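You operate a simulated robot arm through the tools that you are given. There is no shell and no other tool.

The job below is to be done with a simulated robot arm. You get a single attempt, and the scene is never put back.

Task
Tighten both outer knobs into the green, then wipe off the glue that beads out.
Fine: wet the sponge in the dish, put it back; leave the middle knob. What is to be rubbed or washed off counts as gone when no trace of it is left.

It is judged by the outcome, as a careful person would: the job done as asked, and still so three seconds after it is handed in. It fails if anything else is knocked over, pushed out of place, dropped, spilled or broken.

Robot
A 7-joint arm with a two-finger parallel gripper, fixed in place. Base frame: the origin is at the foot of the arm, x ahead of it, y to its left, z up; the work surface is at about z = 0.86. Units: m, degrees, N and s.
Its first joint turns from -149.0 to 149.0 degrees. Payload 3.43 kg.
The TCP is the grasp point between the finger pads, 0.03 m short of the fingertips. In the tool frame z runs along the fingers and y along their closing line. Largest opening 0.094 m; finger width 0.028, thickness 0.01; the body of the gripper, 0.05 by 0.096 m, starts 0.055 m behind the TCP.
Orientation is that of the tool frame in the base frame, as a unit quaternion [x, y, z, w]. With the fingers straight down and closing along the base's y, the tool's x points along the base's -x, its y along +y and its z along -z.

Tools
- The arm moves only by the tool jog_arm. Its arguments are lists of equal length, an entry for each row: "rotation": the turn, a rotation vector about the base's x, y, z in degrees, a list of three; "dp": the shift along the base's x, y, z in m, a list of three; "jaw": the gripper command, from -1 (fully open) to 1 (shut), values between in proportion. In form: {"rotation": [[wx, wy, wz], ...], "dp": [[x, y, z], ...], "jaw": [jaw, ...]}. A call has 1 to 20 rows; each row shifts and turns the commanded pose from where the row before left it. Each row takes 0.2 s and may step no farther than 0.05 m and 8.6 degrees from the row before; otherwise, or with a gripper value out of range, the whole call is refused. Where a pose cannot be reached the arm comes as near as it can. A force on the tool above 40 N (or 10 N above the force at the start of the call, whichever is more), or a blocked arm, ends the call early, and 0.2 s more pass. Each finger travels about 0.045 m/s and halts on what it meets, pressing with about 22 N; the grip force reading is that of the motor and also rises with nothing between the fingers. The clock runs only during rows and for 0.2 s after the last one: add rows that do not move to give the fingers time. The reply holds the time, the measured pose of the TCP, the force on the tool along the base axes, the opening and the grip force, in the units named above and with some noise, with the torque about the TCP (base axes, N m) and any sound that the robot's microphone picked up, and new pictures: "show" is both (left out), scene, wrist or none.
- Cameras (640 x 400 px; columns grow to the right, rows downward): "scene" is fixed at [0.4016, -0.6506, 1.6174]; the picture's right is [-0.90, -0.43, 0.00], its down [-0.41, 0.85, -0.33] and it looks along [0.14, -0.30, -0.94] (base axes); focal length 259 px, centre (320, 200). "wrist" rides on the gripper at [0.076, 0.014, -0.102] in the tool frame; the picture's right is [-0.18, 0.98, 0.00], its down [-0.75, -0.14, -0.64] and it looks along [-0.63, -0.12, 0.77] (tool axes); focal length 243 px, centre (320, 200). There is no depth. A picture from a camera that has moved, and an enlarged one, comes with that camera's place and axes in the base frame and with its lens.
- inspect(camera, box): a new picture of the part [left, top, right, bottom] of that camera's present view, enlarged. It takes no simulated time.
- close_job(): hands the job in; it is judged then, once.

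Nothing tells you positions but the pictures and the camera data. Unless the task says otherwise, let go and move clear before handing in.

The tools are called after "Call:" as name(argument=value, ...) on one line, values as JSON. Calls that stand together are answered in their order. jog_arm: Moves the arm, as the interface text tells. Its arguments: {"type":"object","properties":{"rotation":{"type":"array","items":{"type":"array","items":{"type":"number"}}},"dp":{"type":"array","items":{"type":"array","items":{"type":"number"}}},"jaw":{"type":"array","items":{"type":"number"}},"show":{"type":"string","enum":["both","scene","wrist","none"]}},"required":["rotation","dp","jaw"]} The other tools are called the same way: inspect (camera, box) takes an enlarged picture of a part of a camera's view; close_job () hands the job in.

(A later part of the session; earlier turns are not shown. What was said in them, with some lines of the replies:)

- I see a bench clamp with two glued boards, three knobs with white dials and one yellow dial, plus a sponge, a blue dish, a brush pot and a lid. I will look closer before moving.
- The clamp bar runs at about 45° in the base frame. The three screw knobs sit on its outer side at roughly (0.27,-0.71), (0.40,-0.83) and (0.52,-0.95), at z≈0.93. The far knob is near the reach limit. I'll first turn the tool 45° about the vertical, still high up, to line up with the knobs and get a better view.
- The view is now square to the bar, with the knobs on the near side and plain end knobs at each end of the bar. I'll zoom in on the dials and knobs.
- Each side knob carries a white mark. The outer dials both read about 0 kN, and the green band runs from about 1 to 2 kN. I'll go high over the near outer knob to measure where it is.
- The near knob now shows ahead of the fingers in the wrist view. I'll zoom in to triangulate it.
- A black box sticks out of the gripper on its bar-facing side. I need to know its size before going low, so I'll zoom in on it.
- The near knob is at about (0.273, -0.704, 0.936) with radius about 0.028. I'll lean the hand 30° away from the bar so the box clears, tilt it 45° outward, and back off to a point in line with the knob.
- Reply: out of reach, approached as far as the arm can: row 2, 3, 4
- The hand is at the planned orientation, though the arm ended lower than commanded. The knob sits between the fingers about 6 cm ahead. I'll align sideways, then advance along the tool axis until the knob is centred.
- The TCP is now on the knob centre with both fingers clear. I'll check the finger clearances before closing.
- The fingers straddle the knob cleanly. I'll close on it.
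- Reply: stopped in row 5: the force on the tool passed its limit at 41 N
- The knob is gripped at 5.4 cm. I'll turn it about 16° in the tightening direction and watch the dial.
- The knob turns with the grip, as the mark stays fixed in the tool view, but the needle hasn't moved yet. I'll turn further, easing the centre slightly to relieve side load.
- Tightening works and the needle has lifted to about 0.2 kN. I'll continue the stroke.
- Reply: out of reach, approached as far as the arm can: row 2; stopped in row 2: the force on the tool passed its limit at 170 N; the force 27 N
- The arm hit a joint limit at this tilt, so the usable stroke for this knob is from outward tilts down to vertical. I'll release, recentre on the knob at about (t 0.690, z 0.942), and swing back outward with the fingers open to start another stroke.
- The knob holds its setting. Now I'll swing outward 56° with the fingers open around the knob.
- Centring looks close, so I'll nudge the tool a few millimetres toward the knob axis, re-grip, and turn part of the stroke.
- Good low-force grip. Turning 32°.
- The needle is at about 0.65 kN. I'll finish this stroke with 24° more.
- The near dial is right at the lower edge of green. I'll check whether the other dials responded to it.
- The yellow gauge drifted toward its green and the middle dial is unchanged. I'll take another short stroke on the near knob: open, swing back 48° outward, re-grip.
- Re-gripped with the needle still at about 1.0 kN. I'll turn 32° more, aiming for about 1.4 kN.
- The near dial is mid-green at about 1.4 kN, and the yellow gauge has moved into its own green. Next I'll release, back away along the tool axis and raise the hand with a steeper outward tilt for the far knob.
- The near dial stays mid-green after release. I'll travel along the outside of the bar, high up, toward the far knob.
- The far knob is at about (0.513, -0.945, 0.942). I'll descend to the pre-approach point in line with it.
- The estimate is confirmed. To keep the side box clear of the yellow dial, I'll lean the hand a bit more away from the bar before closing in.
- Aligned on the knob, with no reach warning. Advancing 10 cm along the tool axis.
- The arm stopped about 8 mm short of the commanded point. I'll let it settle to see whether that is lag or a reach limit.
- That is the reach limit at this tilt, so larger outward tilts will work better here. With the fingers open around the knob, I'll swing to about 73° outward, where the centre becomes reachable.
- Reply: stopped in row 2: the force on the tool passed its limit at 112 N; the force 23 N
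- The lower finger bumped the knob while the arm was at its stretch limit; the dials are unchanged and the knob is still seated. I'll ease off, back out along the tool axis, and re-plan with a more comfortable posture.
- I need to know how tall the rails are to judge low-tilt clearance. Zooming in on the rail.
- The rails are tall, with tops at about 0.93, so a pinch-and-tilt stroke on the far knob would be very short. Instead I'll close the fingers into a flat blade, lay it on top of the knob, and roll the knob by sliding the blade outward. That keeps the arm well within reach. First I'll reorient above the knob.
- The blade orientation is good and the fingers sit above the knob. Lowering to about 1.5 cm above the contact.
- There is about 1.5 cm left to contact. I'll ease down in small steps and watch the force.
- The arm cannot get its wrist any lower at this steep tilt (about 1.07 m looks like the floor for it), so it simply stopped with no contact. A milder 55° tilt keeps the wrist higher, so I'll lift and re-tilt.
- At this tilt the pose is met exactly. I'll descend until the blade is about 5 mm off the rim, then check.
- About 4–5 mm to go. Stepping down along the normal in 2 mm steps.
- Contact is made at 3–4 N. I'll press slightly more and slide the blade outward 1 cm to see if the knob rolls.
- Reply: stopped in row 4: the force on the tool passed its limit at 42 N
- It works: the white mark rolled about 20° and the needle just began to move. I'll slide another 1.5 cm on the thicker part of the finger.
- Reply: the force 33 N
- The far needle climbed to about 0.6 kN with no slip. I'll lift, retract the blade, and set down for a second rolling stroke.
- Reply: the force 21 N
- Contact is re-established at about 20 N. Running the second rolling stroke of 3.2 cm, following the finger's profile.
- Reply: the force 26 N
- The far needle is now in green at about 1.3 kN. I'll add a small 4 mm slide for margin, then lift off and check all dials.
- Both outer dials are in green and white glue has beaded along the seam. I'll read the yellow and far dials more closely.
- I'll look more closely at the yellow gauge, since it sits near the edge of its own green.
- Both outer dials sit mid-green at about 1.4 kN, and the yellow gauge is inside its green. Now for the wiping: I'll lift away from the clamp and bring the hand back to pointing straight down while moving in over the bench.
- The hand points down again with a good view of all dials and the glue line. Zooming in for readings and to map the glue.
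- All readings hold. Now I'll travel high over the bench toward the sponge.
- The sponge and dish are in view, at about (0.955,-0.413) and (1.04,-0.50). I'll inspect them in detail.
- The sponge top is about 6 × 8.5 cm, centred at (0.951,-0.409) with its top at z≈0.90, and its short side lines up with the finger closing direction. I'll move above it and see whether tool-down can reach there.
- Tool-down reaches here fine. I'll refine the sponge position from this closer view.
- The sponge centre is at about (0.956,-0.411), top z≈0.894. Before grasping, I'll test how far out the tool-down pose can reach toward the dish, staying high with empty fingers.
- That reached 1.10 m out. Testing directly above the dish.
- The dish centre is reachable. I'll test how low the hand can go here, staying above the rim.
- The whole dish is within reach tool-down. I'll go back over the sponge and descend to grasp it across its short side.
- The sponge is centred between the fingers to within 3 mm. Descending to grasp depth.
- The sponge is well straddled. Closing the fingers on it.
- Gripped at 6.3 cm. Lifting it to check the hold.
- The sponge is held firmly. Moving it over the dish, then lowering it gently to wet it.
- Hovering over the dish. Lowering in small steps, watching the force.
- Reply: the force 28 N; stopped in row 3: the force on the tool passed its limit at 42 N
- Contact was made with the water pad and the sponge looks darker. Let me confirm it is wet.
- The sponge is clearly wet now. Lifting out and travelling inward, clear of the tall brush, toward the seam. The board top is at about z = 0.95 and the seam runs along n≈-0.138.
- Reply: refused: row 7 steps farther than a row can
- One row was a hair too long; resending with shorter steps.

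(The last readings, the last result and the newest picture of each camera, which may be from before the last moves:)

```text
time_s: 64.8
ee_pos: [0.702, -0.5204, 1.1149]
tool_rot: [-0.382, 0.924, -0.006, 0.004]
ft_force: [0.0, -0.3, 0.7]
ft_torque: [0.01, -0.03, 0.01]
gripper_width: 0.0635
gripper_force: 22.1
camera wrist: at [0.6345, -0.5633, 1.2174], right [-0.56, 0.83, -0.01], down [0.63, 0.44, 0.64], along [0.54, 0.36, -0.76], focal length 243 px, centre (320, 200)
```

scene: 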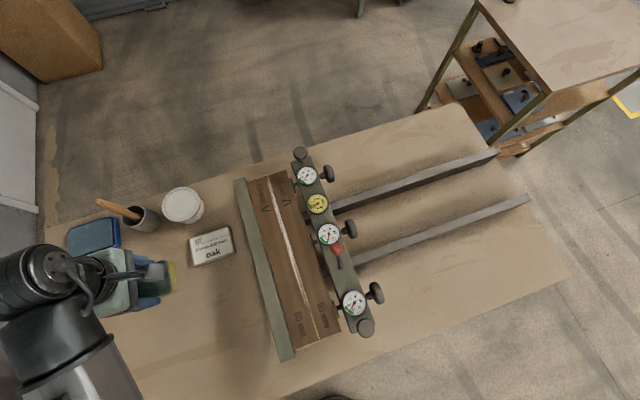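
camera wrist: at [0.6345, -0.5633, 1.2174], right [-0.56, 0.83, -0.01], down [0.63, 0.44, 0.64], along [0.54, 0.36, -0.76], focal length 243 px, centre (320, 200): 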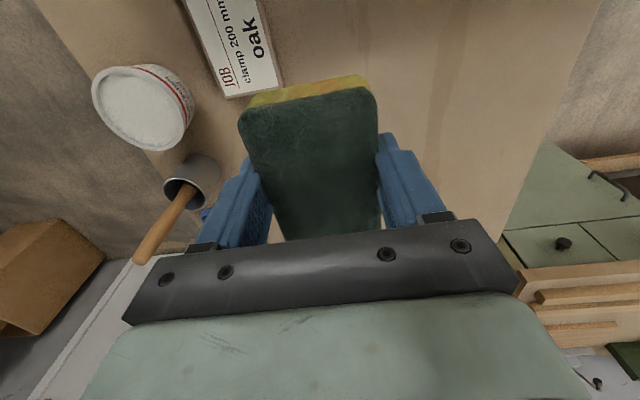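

The sponge is held well and the view of the seam is clear. Mapping the full glue line before wiping.

Call:
inspect(camera="scene", box=[235, 165, 345, 265])

Call:
inspect(camera="scene", box=[250, 255, 360, 365])

Call:
inspect(camera="scene", box=[330, 280, 390, 330])

```text
4.00 times, centred on (290, 215) of scene
camera zoom: at [0.4016, -0.6506, 1.6174], right [-0.9, -0.43, 0.0], down [-0.41, 0.85, -0.33], along [0.14, -0.3, -0.94], focal length 1036 px, centre (440, 140)
```

zoom: 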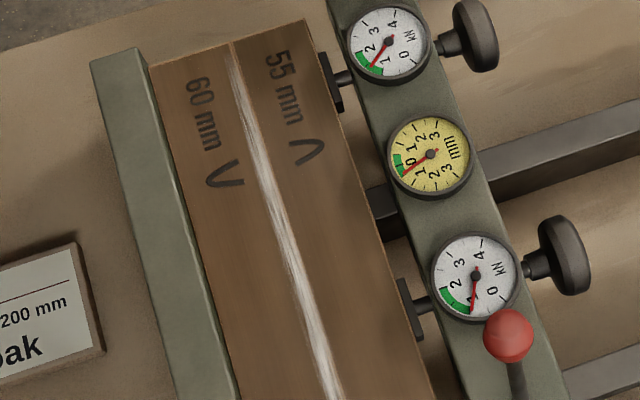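

```text
3.64 times, centred on (305, 310) of scene
camera zoom: at [0.4016, -0.6506, 1.6174], right [-0.9, -0.43, 0.0], down [-0.41, 0.85, -0.33], along [0.14, -0.3, -0.94], focal length 942 px, centre (374, -200)
```

zoom: 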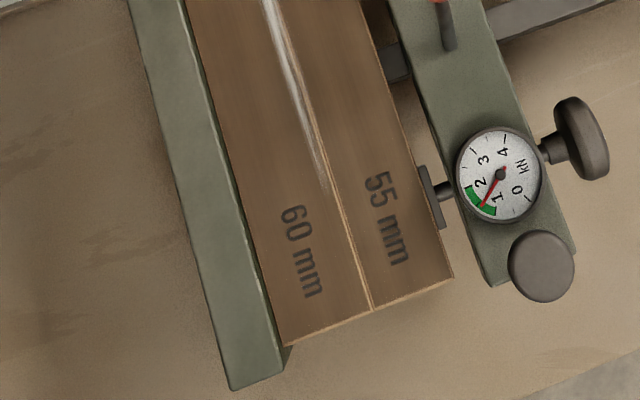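

```text
8.00 times, centred on (360, 305) of scene
camera zoom: at [0.4016, -0.6506, 1.6174], right [-0.9, -0.43, 0.0], down [-0.41, 0.85, -0.33], along [0.14, -0.3, -0.94], focal length 2072 px, centre (0, -640)
```

zoom: 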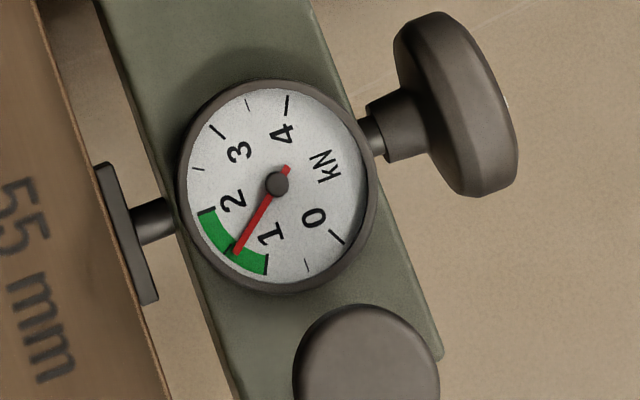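

Glue runs from the far board end to about t≈0.71. I'll move over the near part of the seam.

Call:
jog_arm(rotation=[[0, 0, 0], [0, 0, 0], [0, 0, 0], [0, 0, 0], [0, 0, 0], [0, 0, 0], [0, 0, 0], [0, 0, 0], [0, 0, 0]], dp=[[-0.0436, -0.0104, 0], [-0.0436, -0.0104, 0], [-0.0436, -0.0104, 0], [-0.0436, -0.0104, 0], [-0.0436, -0.0104, 0], [-0.0436, -0.0103, -0.015], [-0.0436, -0.0103, -0.02], [0, 0, -0.05], [0, 0, 0]], jaw=[1, 1, 1, 1, 1, 1, 1, 1, 1])

Call:
inspect(camera="scene", box=[250, 240, 390, 360])

```text
time_s: 66.8
ee_pos: [0.3945, -0.5924, 1.0288]
tool_rot: [-0.383, 0.924, -0.006, 0.002]
ft_force: [0.1, 0.4, 0.0]
ft_torque: [0.0, 0.02, 0.02]
gripper_width: 0.0633
gripper_force: 21.8
camera wrist: at [0.328, -0.6349, 1.1323], right [-0.56, 0.83, -0.01], down [0.63, 0.44, 0.64], along [0.54, 0.36, -0.76], focal length 243 px, centre (320, 200)
```

scene: 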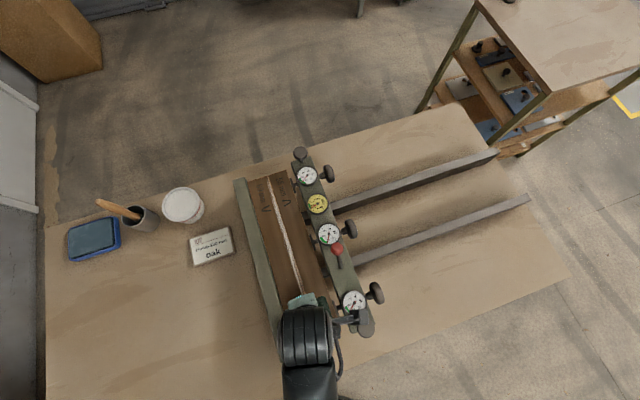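
wrist: 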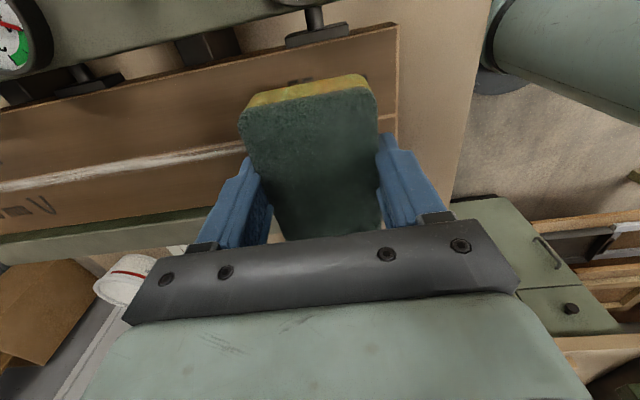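

```text
3.33 times, centred on (320, 300) of scene
camera zoom: at [0.4016, -0.6506, 1.6174], right [-0.9, -0.43, 0.0], down [-0.41, 0.85, -0.33], along [0.14, -0.3, -0.94], focal length 863 px, centre (320, -133)
```

zoom: 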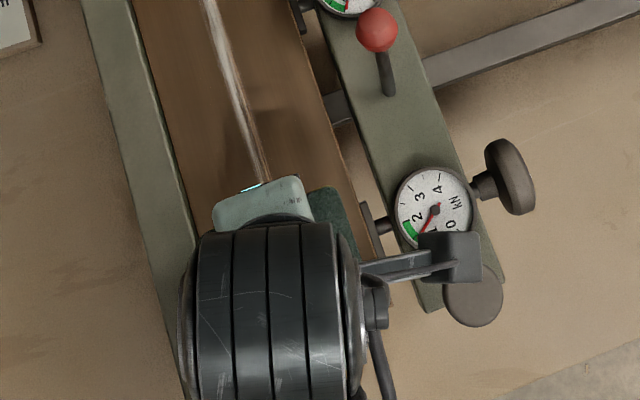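

Positioned over the near seam. Lowering to contact in steps.

Call:
jog_arm(rotation=[[0, 0, 0], [0, 0, 0], [0, 0, 0]], dp=[[0, 0, -0.015], [0, 0, -0.015], [0, 0, 0]], jaw=[1, 1, 1], show="wrist")

```text
time_s: 67.6
ee_pos: [0.3953, -0.5917, 0.9997]
tool_rot: [-0.382, 0.924, -0.006, 0.002]
ft_force: [0.4, 0.1, 0.1]
ft_torque: [0.0, -0.01, 0.0]
gripper_width: 0.0633
gripper_force: 22.0
camera wrist: at [0.3282, -0.6351, 1.102], right [-0.56, 0.83, -0.01], down [0.63, 0.44, 0.64], along [0.54, 0.36, -0.76], focal length 243 px, centre (320, 200)
```

wrist: 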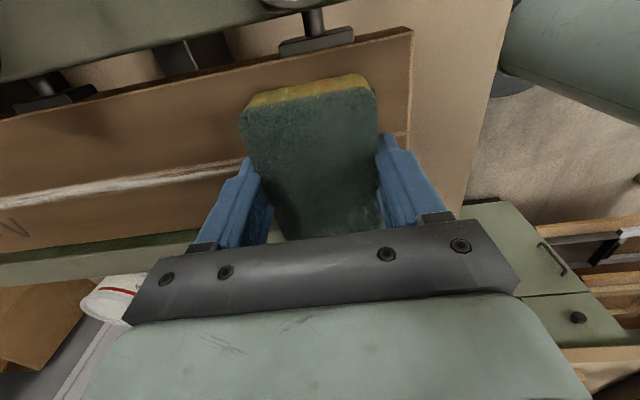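

Call:
jog_arm(rotation=[[0, 0, 0], [0, 0, 0], [0, 0, 0]], dp=[[0, 0, -0.004], [0, 0, -0.003], [0, 0, 0]], jaw=[1, 1, 1], show="none")

Call:
jog_arm(rotation=[[0, 0, 0], [0, 0, 0]], dp=[[0, 0, -0.002], [0, 0, 0]], jaw=[1, 1], show="wrist")

```text
time_s: 68.4
ee_pos: [0.3945, -0.5919, 0.9919]
tool_rot: [-0.383, 0.924, -0.005, 0.003]
ft_force: [-1.2, -0.4, -0.4]
ft_torque: [0.04, 0.0, 0.03]
gripper_width: 0.0636
gripper_force: 22.1
```

```text
time_s: 69.0
ee_pos: [0.3939, -0.5931, 0.9902]
tool_rot: [-0.383, 0.924, -0.007, 0.003]
ft_force: [0.0, -0.1, 10.9]
ft_torque: [0.28, 0.27, -0.01]
gripper_width: 0.0631
gripper_force: 21.8
camera wrist: at [0.328, -0.6352, 1.0934], right [-0.56, 0.83, -0.01], down [0.63, 0.44, 0.64], along [0.54, 0.36, -0.76], focal length 243 px, centre (320, 200)
```

wrist: 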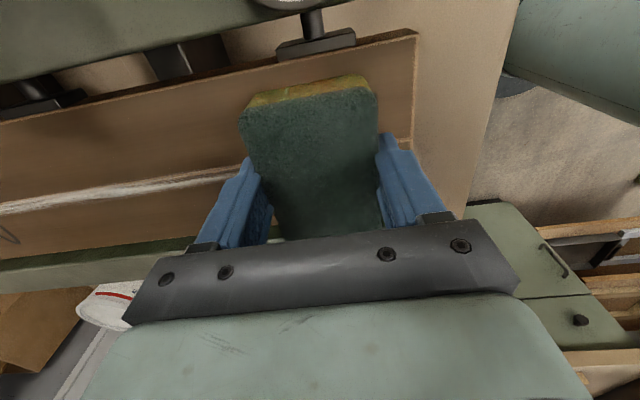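

Light contact at about 11 N with a slight tilt, which I'll trim out. Then a short trial wipe along the seam.

Call:
jog_arm(rotation=[[0.64, 0.64, 0], [0, 0, 0], [0, 0, 0], [0, 0, 0], [0, 0, 0], [0, 0, 0]], dp=[[0, 0, -0.0005], [0.0141, -0.0141, 0], [0.0141, -0.0141, 0], [0.0141, -0.0141, 0], [0.0141, -0.0141, 0], [0, 0, 0]], jaw=[1, 1, 1, 1, 1, 1], show="wrist")

Call:
inspect(camera="wrist", box=[0, 20, 640, 260])

```text
time_s: 70.4
ee_pos: [0.4507, -0.6501, 0.9901]
tool_rot: [-0.383, 0.924, -0.001, 0.0]
ft_force: [-4.6, 4.2, 15.5]
ft_torque: [0.25, 0.26, 0.03]
gripper_width: 0.0633
gripper_force: 22.6
camera wrist: at [0.3865, -0.6933, 1.0931], right [-0.56, 0.83, 0.0], down [0.63, 0.43, 0.64], along [0.53, 0.36, -0.77], focal length 243 px, centre (320, 200)
```

wrist: 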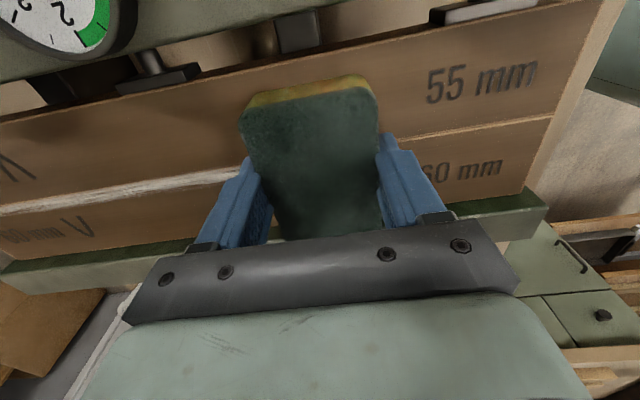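

```text
1.00 times, centred on (320, 140) of wrist (not enlarged: the box is as wide or as high as the picture)
camera zoom: at [0.3865, -0.6933, 1.0931], right [-0.56, 0.83, 0.0], down [0.63, 0.43, 0.64], along [0.53, 0.36, -0.77], focal length 243 px, centre (320, 260)
```

zoom: 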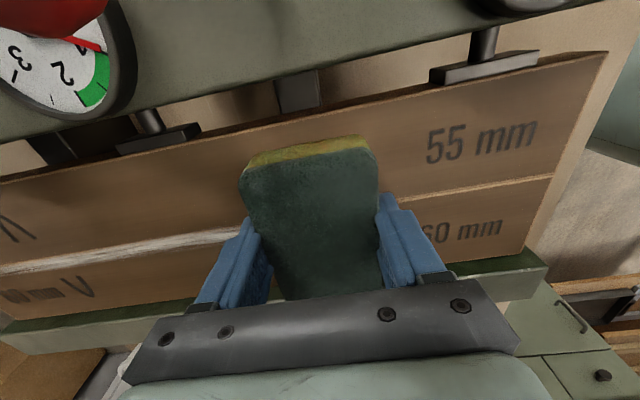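

The seam behind the sponge looks clean. Continuing along the seam and keeping an eye on clearance to the red lever.

Call:
jog_arm(rotation=[[0, 0, 0], [0, 0, 0], [0, 0, 0], [0, 0, 0], [0, 0, 0], [0, 0, 0]], dp=[[0.0148, -0.0138, 0], [0.0145, -0.0141, 0], [0.0145, -0.0141, 0], [0.0142, -0.0142, 0], [0.0142, -0.0142, 0], [0, 0, 0]], jaw=[1, 1, 1, 1, 1, 1])

Call:
inspect(camera="scene", box=[250, 180, 390, 300])

```text
time_s: 71.8
ee_pos: [0.5245, -0.7194, 0.9907]
tool_rot: [-0.383, 0.924, 0.0, -0.001]
ft_force: [-6.1, 5.8, 16.8]
ft_torque: [0.28, 0.19, 0.01]
gripper_width: 0.0633
gripper_force: 22.0
camera wrist: at [0.4588, -0.7632, 1.093], right [-0.56, 0.83, 0.0], down [0.63, 0.43, 0.64], along [0.53, 0.36, -0.77], focal length 243 px, centre (320, 200)
```

scene: 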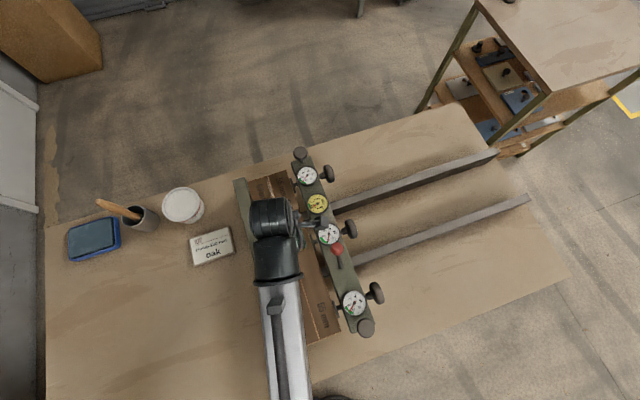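
wrist: 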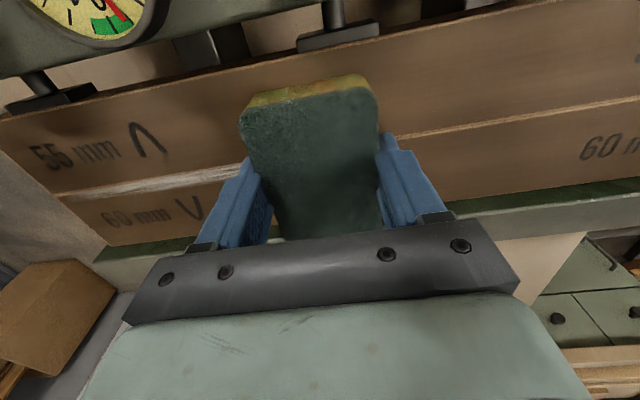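

```text
3.33 times, centred on (320, 240) of scene
camera zoom: at [0.4016, -0.6506, 1.6174], right [-0.9, -0.43, 0.0], down [-0.41, 0.85, -0.33], along [0.14, -0.3, -0.94], focal length 863 px, centre (320, 67)
```

zoom: 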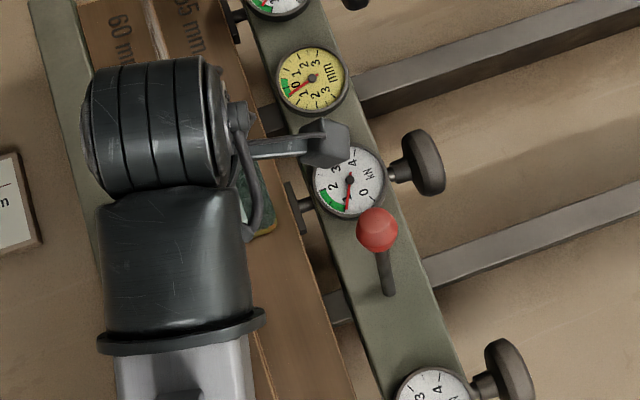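

Clean behind the sponge and the lever is passed. Continuing to the far end of the seam.

Call:
jog_arm(rotation=[[0, 0, 0], [0, 0, 0], [0, 0, 0], [0, 0, 0], [0, 0, 0], [0, 0, 0], [0, 0, 0], [0, 0, 0], [0, 0, 0], [0, 0, 0]], dp=[[0.0141, -0.0141, 0], [0.0141, -0.0141, 0], [0.0141, -0.0141, 0], [0.0141, -0.0141, 0], [0.0141, -0.0141, 0], [0.0141, -0.0141, 0], [0.0141, -0.0141, 0], [0.0141, -0.0141, 0], [0.0141, -0.0141, 0], [0, 0, 0]], jaw=[1, 1, 1, 1, 1, 1, 1, 1, 1, 1])

Call:
inspect(camera="wrist", box=[360, 50, 640, 220])

```text
time_s: 74.0
ee_pos: [0.6523, -0.847, 0.9911]
tool_rot: [-0.383, 0.924, 0.0, 0.001]
ft_force: [-3.4, 2.5, 10.6]
ft_torque: [0.13, 0.17, 0.0]
gripper_width: 0.0633
gripper_force: 22.0
camera wrist: at [0.5851, -0.8906, 1.0932], right [-0.56, 0.83, 0.0], down [0.63, 0.43, 0.64], along [0.53, 0.36, -0.77], focal length 243 px, centre (320, 200)
```

scene: 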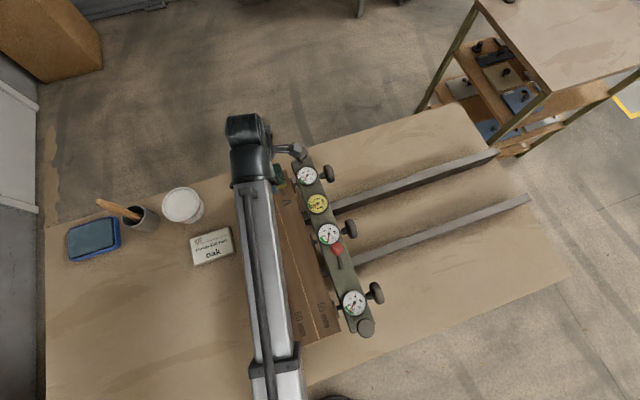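
wrist: 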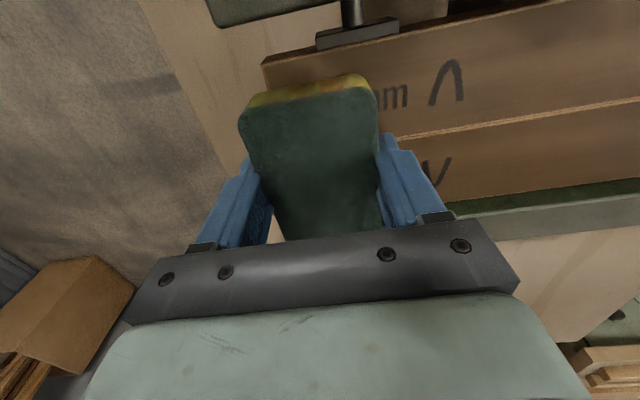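

```text
2.29 times, centred on (500, 135) of wrist
camera zoom: at [0.5851, -0.8906, 1.0932], right [-0.56, 0.83, 0.0], down [0.63, 0.43, 0.64], along [0.53, 0.36, -0.77], focal length 555 px, centre (-91, 349)
```

zoom: 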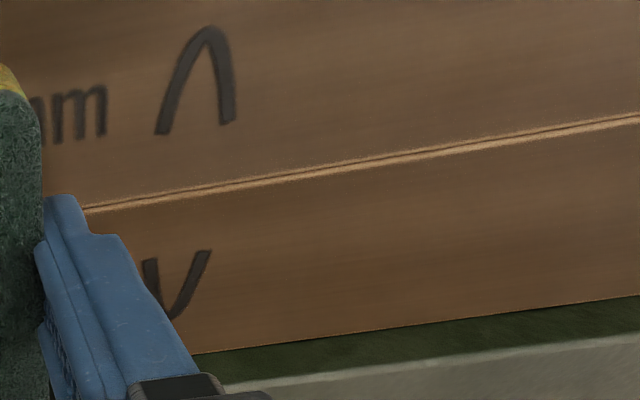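

The seam behind is spotless. I'll nudge past the board end, then wipe back along the whole seam as a second pass.

Call:
jog_arm(rotation=[[0, 0, 0], [0, 0, 0], [0, 0, 0], [0, 0, 0], [0, 0, 0], [0, 0, 0], [0, 0, 0], [0, 0, 0], [0, 0, 0], [0, 0, 0], [0, 0, 0], [0, 0, 0], [0, 0, 0], [0, 0, 0], [0, 0, 0], [0, 0, 0], [0, 0, 0], [0, 0, 0]], dp=[[0.0071, -0.0071, 0], [-0.0071, 0.0071, 0], [-0.0178, 0.0178, 0], [-0.0178, 0.0178, 0], [-0.0178, 0.0178, 0], [-0.0178, 0.0178, 0], [-0.0178, 0.0178, 0], [-0.0178, 0.0178, 0], [-0.0178, 0.0178, 0], [-0.0178, 0.0178, 0], [-0.0178, 0.0178, 0], [-0.0178, 0.0178, 0], [-0.0178, 0.0178, 0], [-0.0178, 0.0178, 0], [-0.0178, 0.0178, 0], [-0.0178, 0.0178, 0], [-0.0178, 0.0178, 0], [0, 0, 0]], jaw=[1, 1, 1, 1, 1, 1, 1, 1, 1, 1, 1, 1, 1, 1, 1, 1, 1, 1])

Call:
inspect(camera="scene", box=[235, 160, 345, 260])

```text
time_s: 75.8
ee_pos: [0.546, -0.7418, 0.9904]
tool_rot: [-0.382, 0.924, -0.002, 0.001]
ft_force: [-1.9, 0.7, 4.4]
ft_torque: [0.14, 0.12, 0.01]
gripper_width: 0.0633
gripper_force: 21.4
stopped in row 9: the force on the tool passed its limit at 46 N (the readings are from after the stop); the commanded pose is now the measured one
camera wrist: at [0.4807, -0.7856, 1.0932], right [-0.56, 0.83, 0.0], down [0.63, 0.43, 0.64], along [0.53, 0.36, -0.77], focal length 243 px, centre (320, 200)
```

scene: 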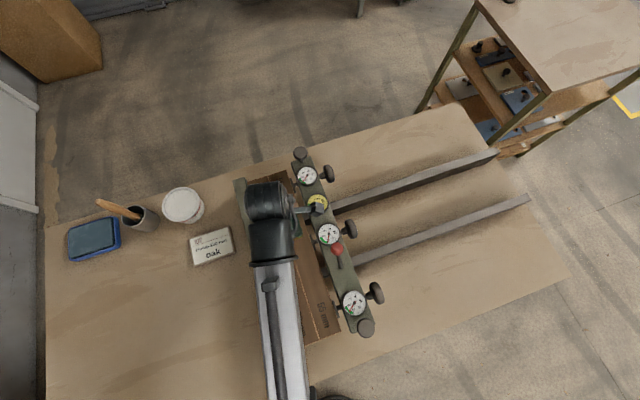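
wrist: 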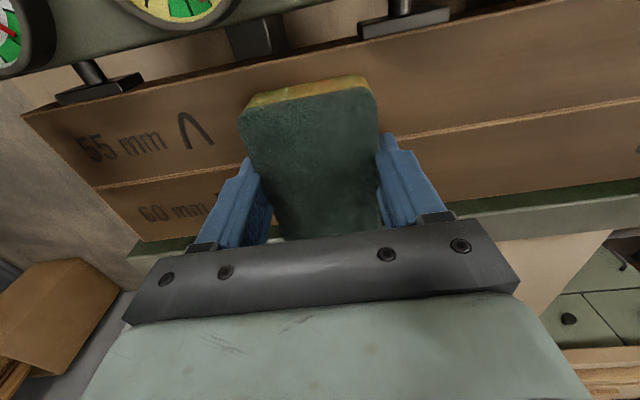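

```text
4.00 times, centred on (290, 210) of scene
camera zoom: at [0.4016, -0.6506, 1.6174], right [-0.9, -0.43, 0.0], down [-0.41, 0.85, -0.33], along [0.14, -0.3, -0.94], focal length 1036 px, centre (440, 160)
```

zoom: 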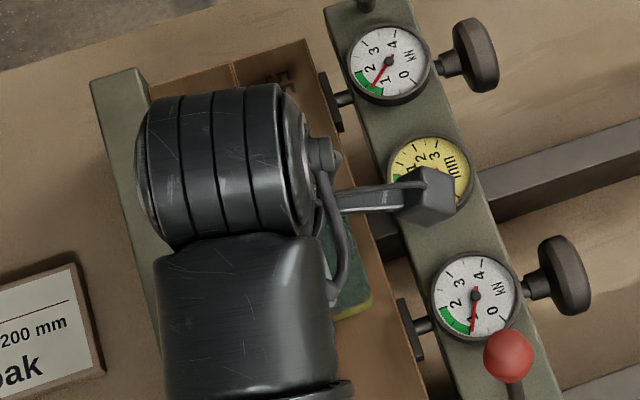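

A friction spike stopped the pass halfway; contact is light again. Continuing the return pass more slowly.

Call:
jog_arm(rotation=[[0, 0, 0], [0, 0, 0], [0, 0, 0], [0, 0, 0], [0, 0, 0], [0, 0, 0], [0, 0, 0], [0, 0, 0], [0, 0, 0], [0, 0, 0], [0, 0, 0], [0, 0, 0], [0, 0, 0], [0, 0, 0], [0, 0, 0], [0, 0, 0], [0, 0, 0]], dp=[[-0.0104, 0.0104, 0], [-0.0104, 0.0104, 0], [-0.0104, 0.0104, 0], [-0.0104, 0.0104, 0], [-0.0104, 0.0104, 0], [-0.0104, 0.0104, 0], [-0.0104, 0.0104, 0], [-0.0104, 0.0104, 0], [-0.0104, 0.0104, 0], [-0.0104, 0.0104, 0], [-0.0104, 0.0104, 0], [-0.0104, 0.0104, 0], [-0.0104, 0.0104, 0], [-0.0104, 0.0104, 0], [-0.0104, 0.0104, 0], [-0.0104, 0.0104, 0], [0, 0, 0]], jaw=[1, 1, 1, 1, 1, 1, 1, 1, 1, 1, 1, 1, 1, 1, 1, 1, 1])

Call:
inspect(camera="scene", box=[235, 160, 345, 260])

```text
time_s: 77.8
ee_pos: [0.4581, -0.6551, 0.99]
tool_rot: [-0.383, 0.924, -0.004, 0.002]
ft_force: [-0.4, 0.7, 3.0]
ft_torque: [0.11, 0.12, 0.0]
gripper_width: 0.0633
gripper_force: 21.7
stopped in row 9: the force on the tool passed its limit at 42 N (the readings are from after the stop); the commanded pose is now the measured one
camera wrist: at [0.3923, -0.6972, 1.0931], right [-0.57, 0.82, -0.01], down [0.63, 0.44, 0.64], along [0.53, 0.36, -0.77], focal length 243 px, centre (320, 200)
```

scene: 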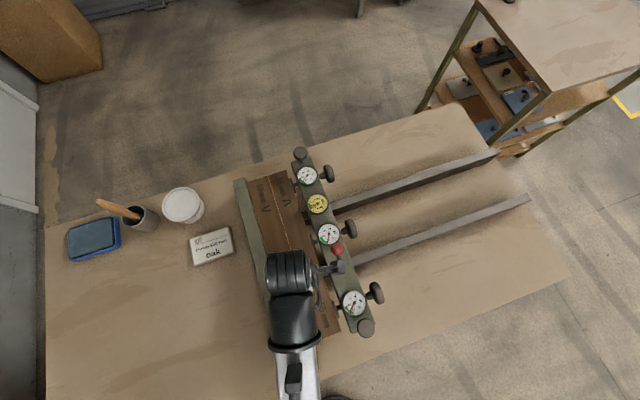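
wrist: 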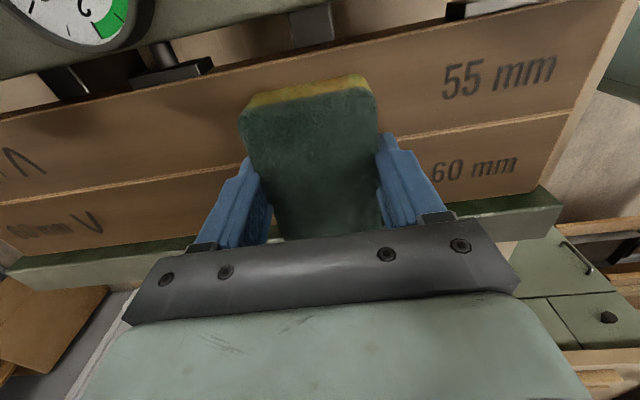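

```text
4.00 times, centred on (290, 210) of scene
camera zoom: at [0.4016, -0.6506, 1.6174], right [-0.9, -0.43, 0.0], down [-0.41, 0.85, -0.33], along [0.14, -0.3, -0.94], focal length 1036 px, centre (440, 160)
```

zoom: 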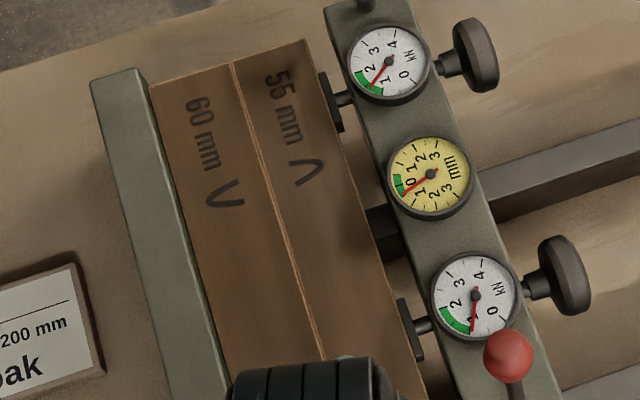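

The far half is spotless. I'll lift off and clear the view to check the near half.

Call:
jog_arm(rotation=[[0, 0, 0], [0, 0, 0], [0, 0, 0], [0, 0, 0], [0, 0, 0], [0, 0, 0], [0, 0, 0], [0, 0, 0], [0, 0, 0], [0, 0, 0]], dp=[[0, 0, 0.02], [0, 0, 0.04], [0, 0, 0.045], [0.04, 0.02, 0.015], [0.042, 0.021, 0], [0.042, 0.021, 0], [0.042, 0.021, 0], [0.042, 0.021, 0], [0.04, 0.021, 0], [0, 0, 0]], jaw=[1, 1, 1, 1, 1, 1, 1, 1, 1, 1])

Call:
inspect(camera="scene", box=[235, 165, 345, 265])

Call:
inspect(camera="scene", box=[265, 255, 355, 345])

Call:
inspect(camera="scene", box=[250, 165, 300, 200])

Call:
inspect(camera="scene", box=[280, 230, 330, 300])

```text
time_s: 80.0
ee_pos: [0.7073, -0.5282, 1.1082]
tool_rot: [-0.383, 0.924, -0.005, 0.002]
ft_force: [0.0, -0.2, -0.5]
ft_torque: [0.02, -0.02, 0.03]
gripper_width: 0.0635
gripper_force: 21.7
camera wrist: at [0.6411, -0.5713, 1.2124], right [-0.57, 0.82, -0.01], down [0.63, 0.44, 0.64], along [0.53, 0.36, -0.77], focal length 243 px, centre (320, 200)
```

scene: 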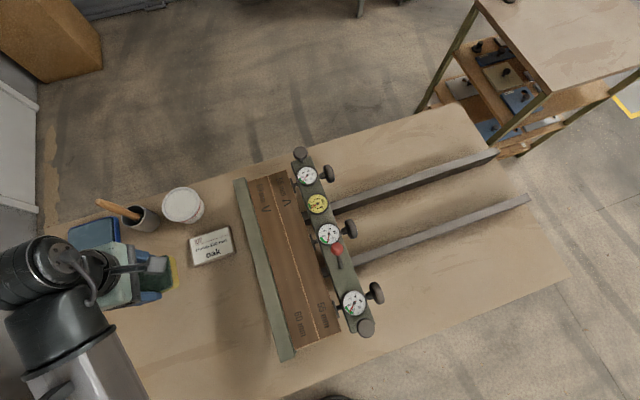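
wrist: 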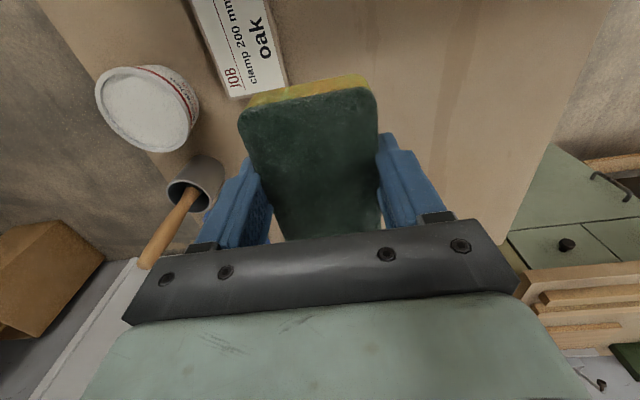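

```text
4.00 times, centred on (290, 215) of scene
camera zoom: at [0.4016, -0.6506, 1.6174], right [-0.9, -0.43, 0.0], down [-0.41, 0.85, -0.33], along [0.14, -0.3, -0.94], focal length 1036 px, centre (440, 140)
```

zoom: 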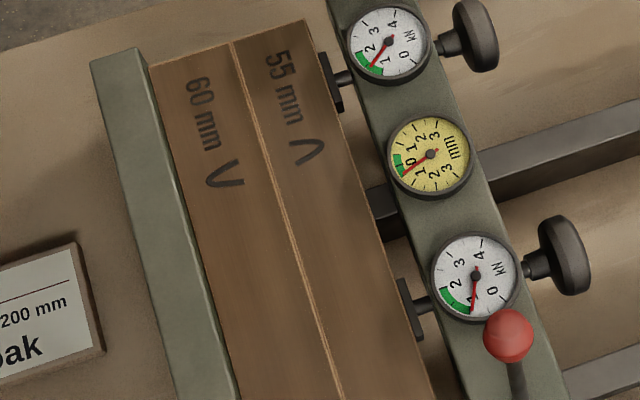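

```text
4.44 times, centred on (310, 300) of scene
camera zoom: at [0.4016, -0.6506, 1.6174], right [-0.9, -0.43, 0.0], down [-0.41, 0.85, -0.33], along [0.14, -0.3, -0.94], focal length 1151 px, centre (364, -244)
```

zoom: 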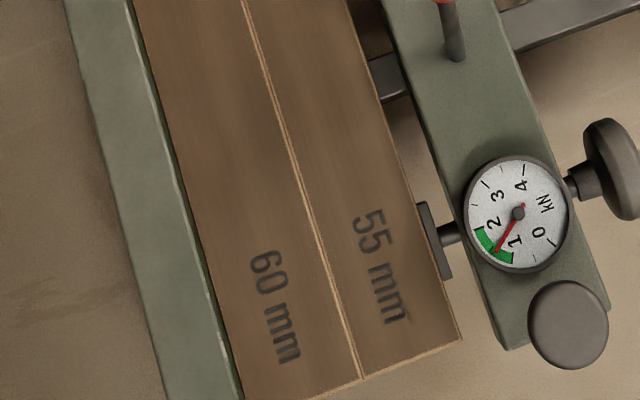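

```text
11.43 times, centred on (275, 182) of scene
camera zoom: at [0.4016, -0.6506, 1.6174], right [-0.9, -0.43, 0.0], down [-0.41, 0.85, -0.33], along [0.14, -0.3, -0.94], focal length 2960 px, centre (834, 400)
```

zoom: 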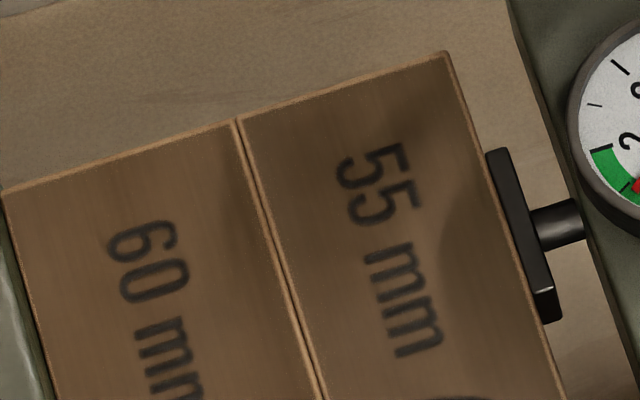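

```text
5.71 times, centred on (305, 265) of scene
camera zoom: at [0.4016, -0.6506, 1.6174], right [-0.9, -0.43, 0.0], down [-0.41, 0.85, -0.33], along [0.14, -0.3, -0.94], focal length 1480 px, centre (406, -171)
```

zoom: 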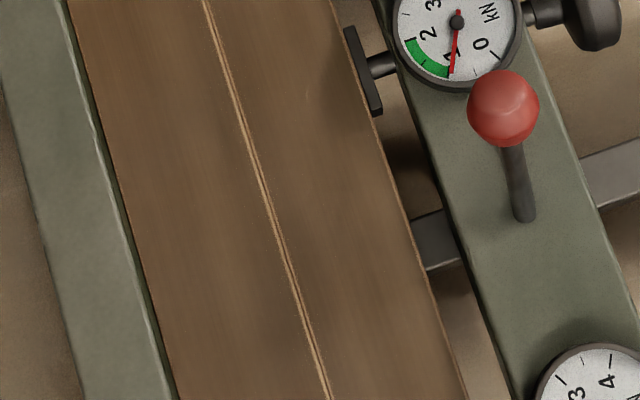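

The whole seam is clean with no trace of glue, and the dials are steady. Now I'll take the sponge back to its original spot.

Call:
jog_arm(rotation=[[0, 0, 0], [0, 0, 0], [0, 0, 0], [0, 0, 0], [0, 0, 0], [0, 0, 0], [0, 0, 0], [0, 0, 0], [0, 0, 0], [0, 0, 0], [0, 0, 0]], dp=[[0.0416, 0.0195, 0], [0.0416, 0.0195, 0], [0.0416, 0.0195, 0], [0.0416, 0.0195, 0], [0.0416, 0.0195, 0], [0.0418, 0.0197, -0.01], [0, 0, -0.04], [0, 0, -0.045], [0, 0, -0.045], [0, 0, 0], [0, 0, 0]], jaw=[1, 1, 1, 1, 1, 1, 1, 1, 1, 1, 1])

```text
time_s: 82.4
ee_pos: [0.9562, -0.4112, 0.9708]
tool_rot: [-0.383, 0.924, -0.004, 0.001]
ft_force: [-0.1, 0.2, -0.1]
ft_torque: [0.01, -0.01, 0.0]
gripper_width: 0.0635
gripper_force: 22.1
camera wrist: at [0.8906, -0.4536, 1.0726], right [-0.57, 0.82, -0.01], down [0.63, 0.44, 0.64], along [0.53, 0.36, -0.77], focal length 243 px, centre (320, 200)
```

scene: 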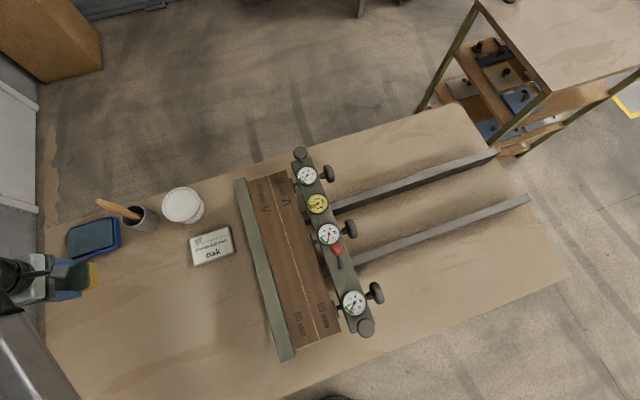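
wrist: 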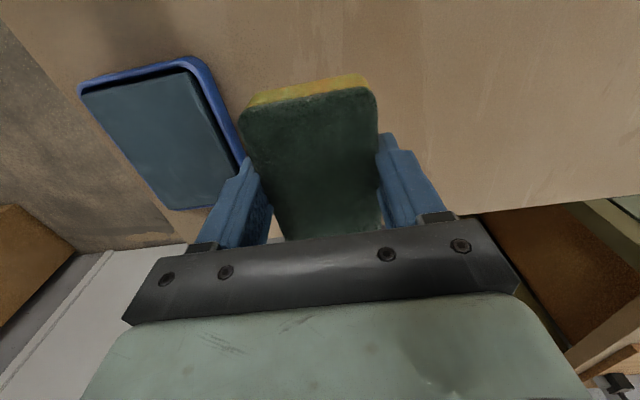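

Over the home spot at (0.956,-0.411). Lowering to set the sponge down gently.

Call:
jog_arm(rotation=[[0, 0, 0], [0, 0, 0], [0, 0, 0], [0, 0, 0]], dp=[[0.0008, 0, -0.03], [0, 0, -0.025], [0, 0, -0.01], [0, 0, 0]], jaw=[1, 1, 1, 1], show="none")

Call:
jog_arm(rotation=[[0, 0, 0], [0, 0, 0], [0, 0, 0]], dp=[[0, 0, -0.0015], [0, 0, -0.001], [0, 0, 0]], jaw=[1, 1, 1], show="wrist")

```text
time_s: 83.4
ee_pos: [0.9569, -0.4127, 0.9043]
tool_rot: [-0.382, 0.924, -0.005, 0.001]
ft_force: [0.3, 0.9, -0.2]
ft_torque: [0.0, -0.02, 0.04]
gripper_width: 0.0633
gripper_force: 22.3
```

```text
time_s: 84.2
ee_pos: [0.957, -0.4124, 0.9025]
tool_rot: [-0.383, 0.924, -0.005, 0.002]
ft_force: [-0.1, -0.5, -0.7]
ft_torque: [0.02, 0.02, 0.03]
gripper_width: 0.0635
gripper_force: 21.8
camera wrist: at [0.891, -0.455, 1.0053], right [-0.57, 0.82, -0.01], down [0.63, 0.44, 0.64], along [0.53, 0.36, -0.77], focal length 243 px, centre (320, 200)
```

wrist: 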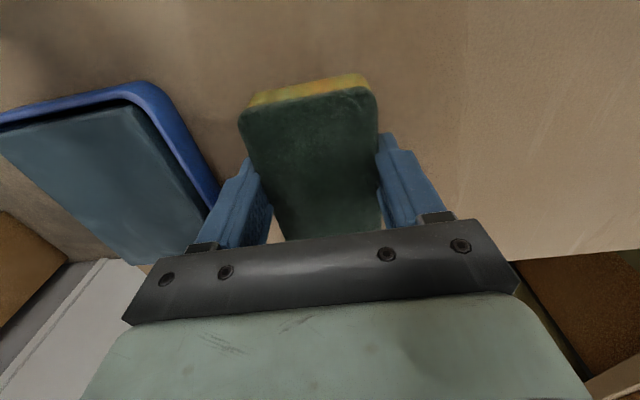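

Call:
jog_arm(rotation=[[0, 0, 0], [0, 0, 0], [0, 0, 0]], dp=[[0, 0, -0.0015], [0, 0, -0.001], [0, 0, 0]], jaw=[1, 1, 1], show="none")

```text
time_s: 85.0
ee_pos: [0.9561, -0.4126, 0.8998]
tool_rot: [-0.383, 0.924, -0.004, 0.001]
ft_force: [-0.8, -1.0, -0.5]
ft_torque: [-0.01, 0.0, -0.01]
gripper_width: 0.0631
gripper_force: 21.5
```

Call:
jog_arm(rotation=[[0, 0, 0], [0, 0, 0], [0, 0, 0]], dp=[[0, 0, -0.001], [0, 0, -0.001], [0, 0, 0]], jaw=[1, 1, 1], show="scene")

Call:
inspect(camera="scene", box=[30, 220, 150, 320])

```text
time_s: 85.8
ee_pos: [0.9565, -0.4127, 0.8978]
tool_rot: [-0.382, 0.924, -0.004, 0.002]
ft_force: [-0.3, 0.2, -0.2]
ft_torque: [-0.02, 0.02, 0.02]
gripper_width: 0.0632
gripper_force: 21.9
```

scene: 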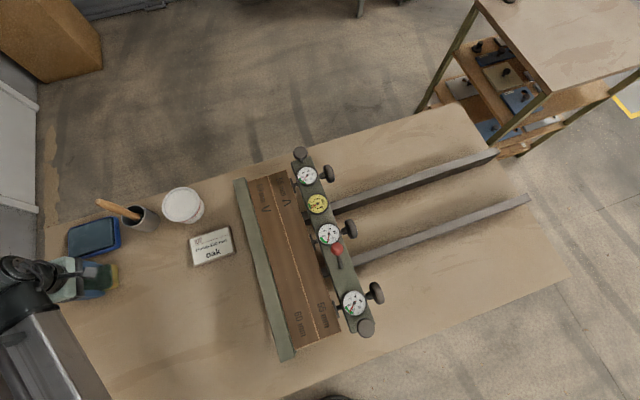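

```text
4.00 times, centred on (90, 270) of scene
camera zoom: at [0.4016, -0.6506, 1.6174], right [-0.9, -0.43, 0.0], down [-0.41, 0.85, -0.33], along [0.14, -0.3, -0.94], focal length 1036 px, centre (1240, -80)
```

zoom: 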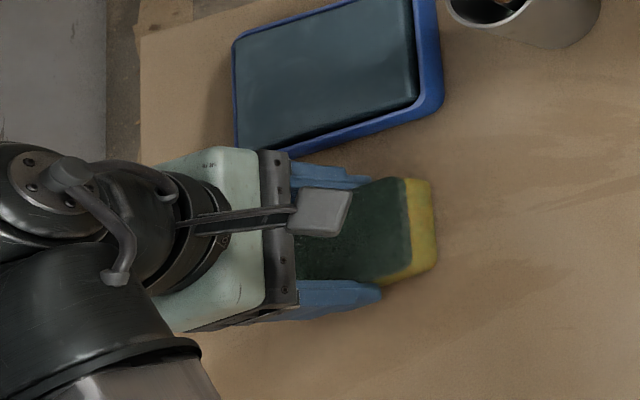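

Call:
jog_arm(rotation=[[0, 0, 0], [0, 0, 0], [0, 0, 0]], dp=[[0, 0, -0.001], [0, 0, -0.001], [0, 0, 0]], jaw=[1, 1, 1], show="none")

```text
time_s: 86.6
ee_pos: [0.9578, -0.4125, 0.897]
tool_rot: [-0.383, 0.924, -0.005, 0.002]
ft_force: [0.4, -1.4, 6.3]
ft_torque: [0.1, 0.13, -0.02]
gripper_width: 0.0633
gripper_force: 21.7
```

The sponge is on the bench with light contact. Opening the fingers and lifting away.

Call:
jog_arm(rotation=[[0, 0, 0], [0, 0, 0], [0, 0, 0], [0, 0, 0], [0, 0, 0], [0, 0, 0], [0, 0, 0], [0, 0, 0]], dp=[[0, 0, 0], [0, 0, 0], [0, 0, 0], [0, 0, 0.02], [0, 0, 0.03], [0, 0, 0.04], [0, 0, 0.04], [0, 0, 0]], jaw=[-0.5, -0.8, -0.8, -0.8, -0.8, -0.8, -0.8, -0.8])

Call:
inspect(camera="scene", box=[30, 210, 150, 310])

Call:
inspect(camera="wrist", box=[110, 20, 430, 200])

```text
time_s: 88.4
ee_pos: [0.957, -0.4114, 1.0252]
tool_rot: [-0.383, 0.924, -0.004, 0.002]
ft_force: [-0.6, 0.1, 0.3]
ft_torque: [-0.02, 0.03, 0.01]
gripper_width: 0.0847
gripper_force: 0.1
camera wrist: at [0.8913, -0.455, 1.129], right [-0.57, 0.82, -0.01], down [0.63, 0.44, 0.64], along [0.53, 0.36, -0.77], focal length 243 px, centre (320, 200)
```

scene: 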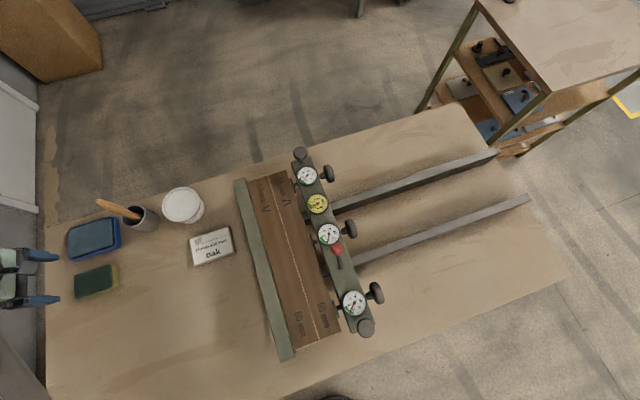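
wrist: 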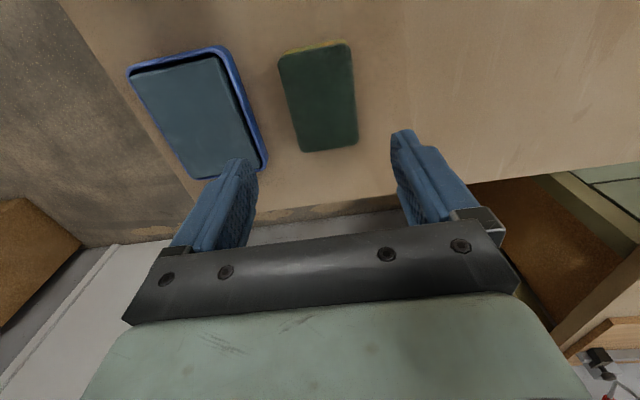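

```text
4.00 times, centred on (90, 260) of scene
camera zoom: at [0.4016, -0.6506, 1.6174], right [-0.9, -0.43, 0.0], down [-0.41, 0.85, -0.33], along [0.14, -0.3, -0.94], focal length 1036 px, centre (1240, -40)
```

zoom: 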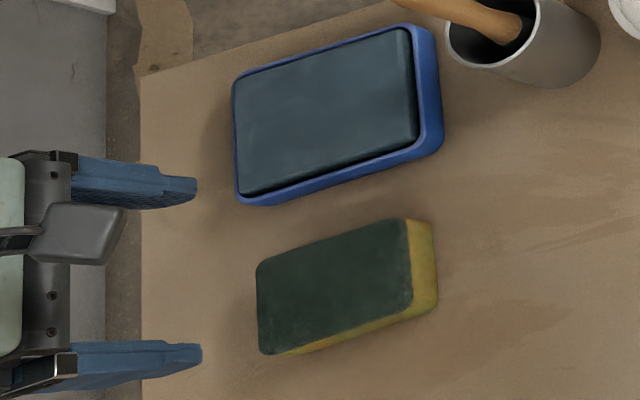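

```text
2.00 times, centred on (270, 110) of wrist
camera zoom: at [0.8913, -0.455, 1.129], right [-0.57, 0.82, -0.01], down [0.63, 0.44, 0.64], along [0.53, 0.36, -0.77], focal length 485 px, centre (420, 380)
```

zoom: 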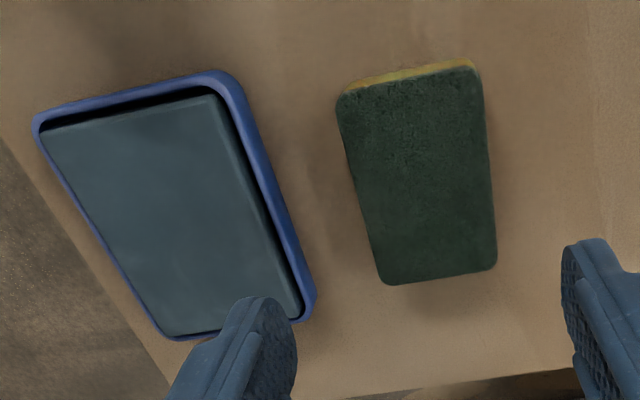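

The sponge is back in its original spot and the dish is undisturbed. I'll retreat to a neutral height and do a final check of the seam and dials.

Call:
jog_arm(rotation=[[0, 0, 0], [0, 0, 0], [0, 0, 0], [0, 0, 0], [0, 0, 0], [0, 0, 0], [0, 0, 0]], dp=[[0, 0, 0.04], [0, 0, 0.04], [0, 0, 0.04], [-0.04, 0.02, 0.02], [-0.04, 0.02, 0.02], [0, 0, 0], [0, 0, 0]], jaw=[-0.8, -0.8, -0.8, -0.8, -0.8, -0.8, -0.8], show="scene")

Call:
inspect(camera="scene", box=[235, 160, 345, 260])

Call:
inspect(camera="scene", box=[260, 255, 390, 350])

Call:
inspect(camera="scene", box=[280, 155, 340, 220])

Call:
inspect(camera="scene", box=[275, 225, 335, 275])

```text
time_s: 90.0
ee_pos: [0.8757, -0.3725, 1.1874]
tool_rot: [-0.382, 0.924, -0.004, 0.002]
ft_force: [-1.1, 0.3, 0.1]
ft_torque: [-0.01, -0.02, 0.02]
gripper_width: 0.0845
gripper_force: 0.1
```

scene: 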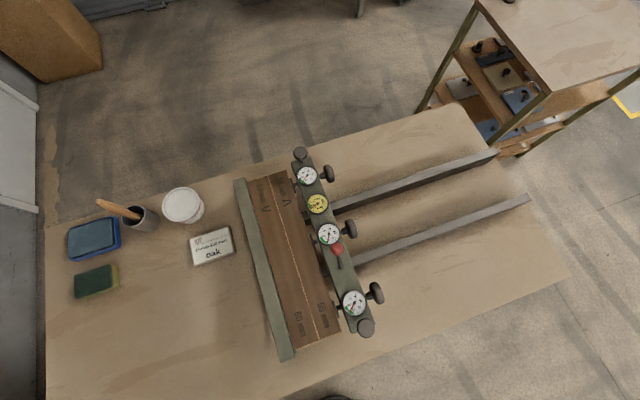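

```text
4.00 times, centred on (290, 210) of scene
camera zoom: at [0.4016, -0.6506, 1.6174], right [-0.9, -0.43, 0.0], down [-0.41, 0.85, -0.33], along [0.14, -0.3, -0.94], focal length 1036 px, centre (440, 160)
```

zoom: 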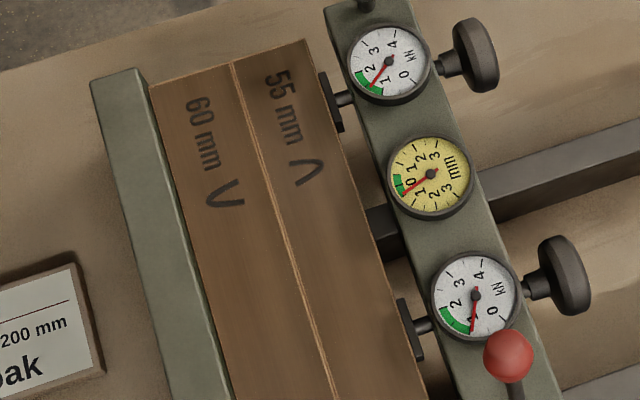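

```text
4.21 times, centred on (325, 302) of scene
camera zoom: at [0.4016, -0.6506, 1.6174], right [-0.9, -0.43, 0.0], down [-0.41, 0.85, -0.33], along [0.14, -0.3, -0.94], focal length 1090 px, centre (299, -232)
```

zoom: 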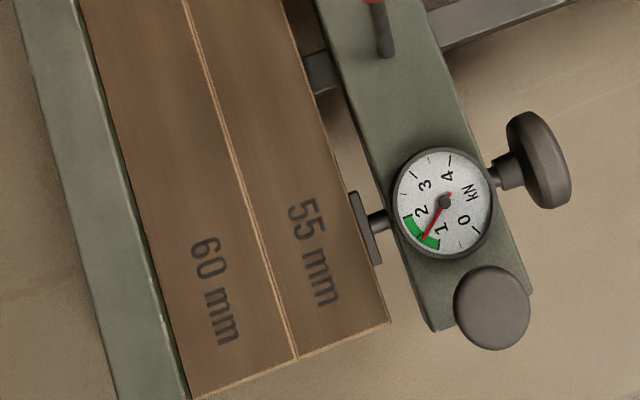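

```text
6.15 times, centred on (310, 188) of scene
camera zoom: at [0.4016, -0.6506, 1.6174], right [-0.9, -0.43, 0.0], down [-0.41, 0.85, -0.33], along [0.14, -0.3, -0.94], focal length 1594 px, centre (382, 277)
```

zoom: 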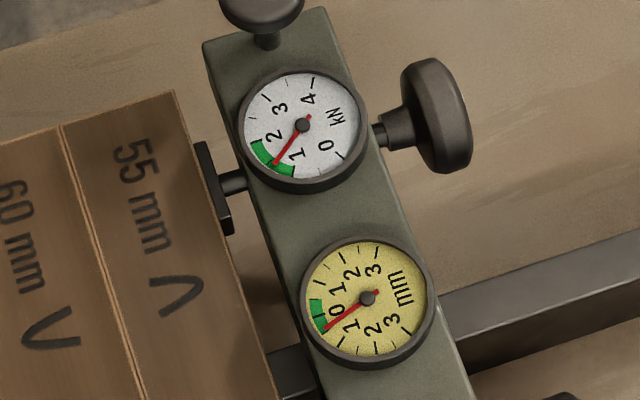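

```text
8.00 times, centred on (305, 250) of scene
camera zoom: at [0.4016, -0.6506, 1.6174], right [-0.9, -0.43, 0.0], down [-0.41, 0.85, -0.33], along [0.14, -0.3, -0.94], focal length 2072 px, centre (440, -200)
```

zoom: 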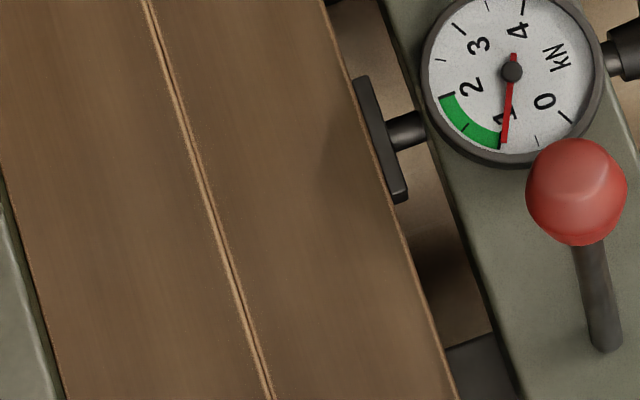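

Both outer dials are steady at about 1.4 kN in the green. The middle knob was not touched, the seam is clean, and the wet sponge is back in its place. The gripper is open, empty and clear of everything, so I'm handing in.

Call:
close_job()

```text
The job is handed in.
```

The job is handed in. Both outer knobs are tightened into the green and the glue that beaded out along the seam is wiped off.

- **Clamp force:** both outer dials read about 1.4 kN, near the middle of the 1–2 kN green band. I didn't touch the middle knob; its dial reads just under 1 kN, at the lower edge of its green band.
- **Yellow gauge:** you didn't ask about this one. It moved from about +1 mm to about −0.45 mm as the outer knobs went up, so it now sits just inside its green band.
- **Glue:** I wet the sponge in the dish and wiped the whole seam once, then most of it a second time. The last close-up pictures show no trace left.
- **Sponge:** it is back where it was, still damp. The dish looks undisturbed.

A few contacts passed the force limit along the way. The worst were about 170 N on the near knob and 112 N on the far knob, and the rest were between 41 and 46 N, including while wetting and wiping. Nothing looks moved or damaged in the final pictures.
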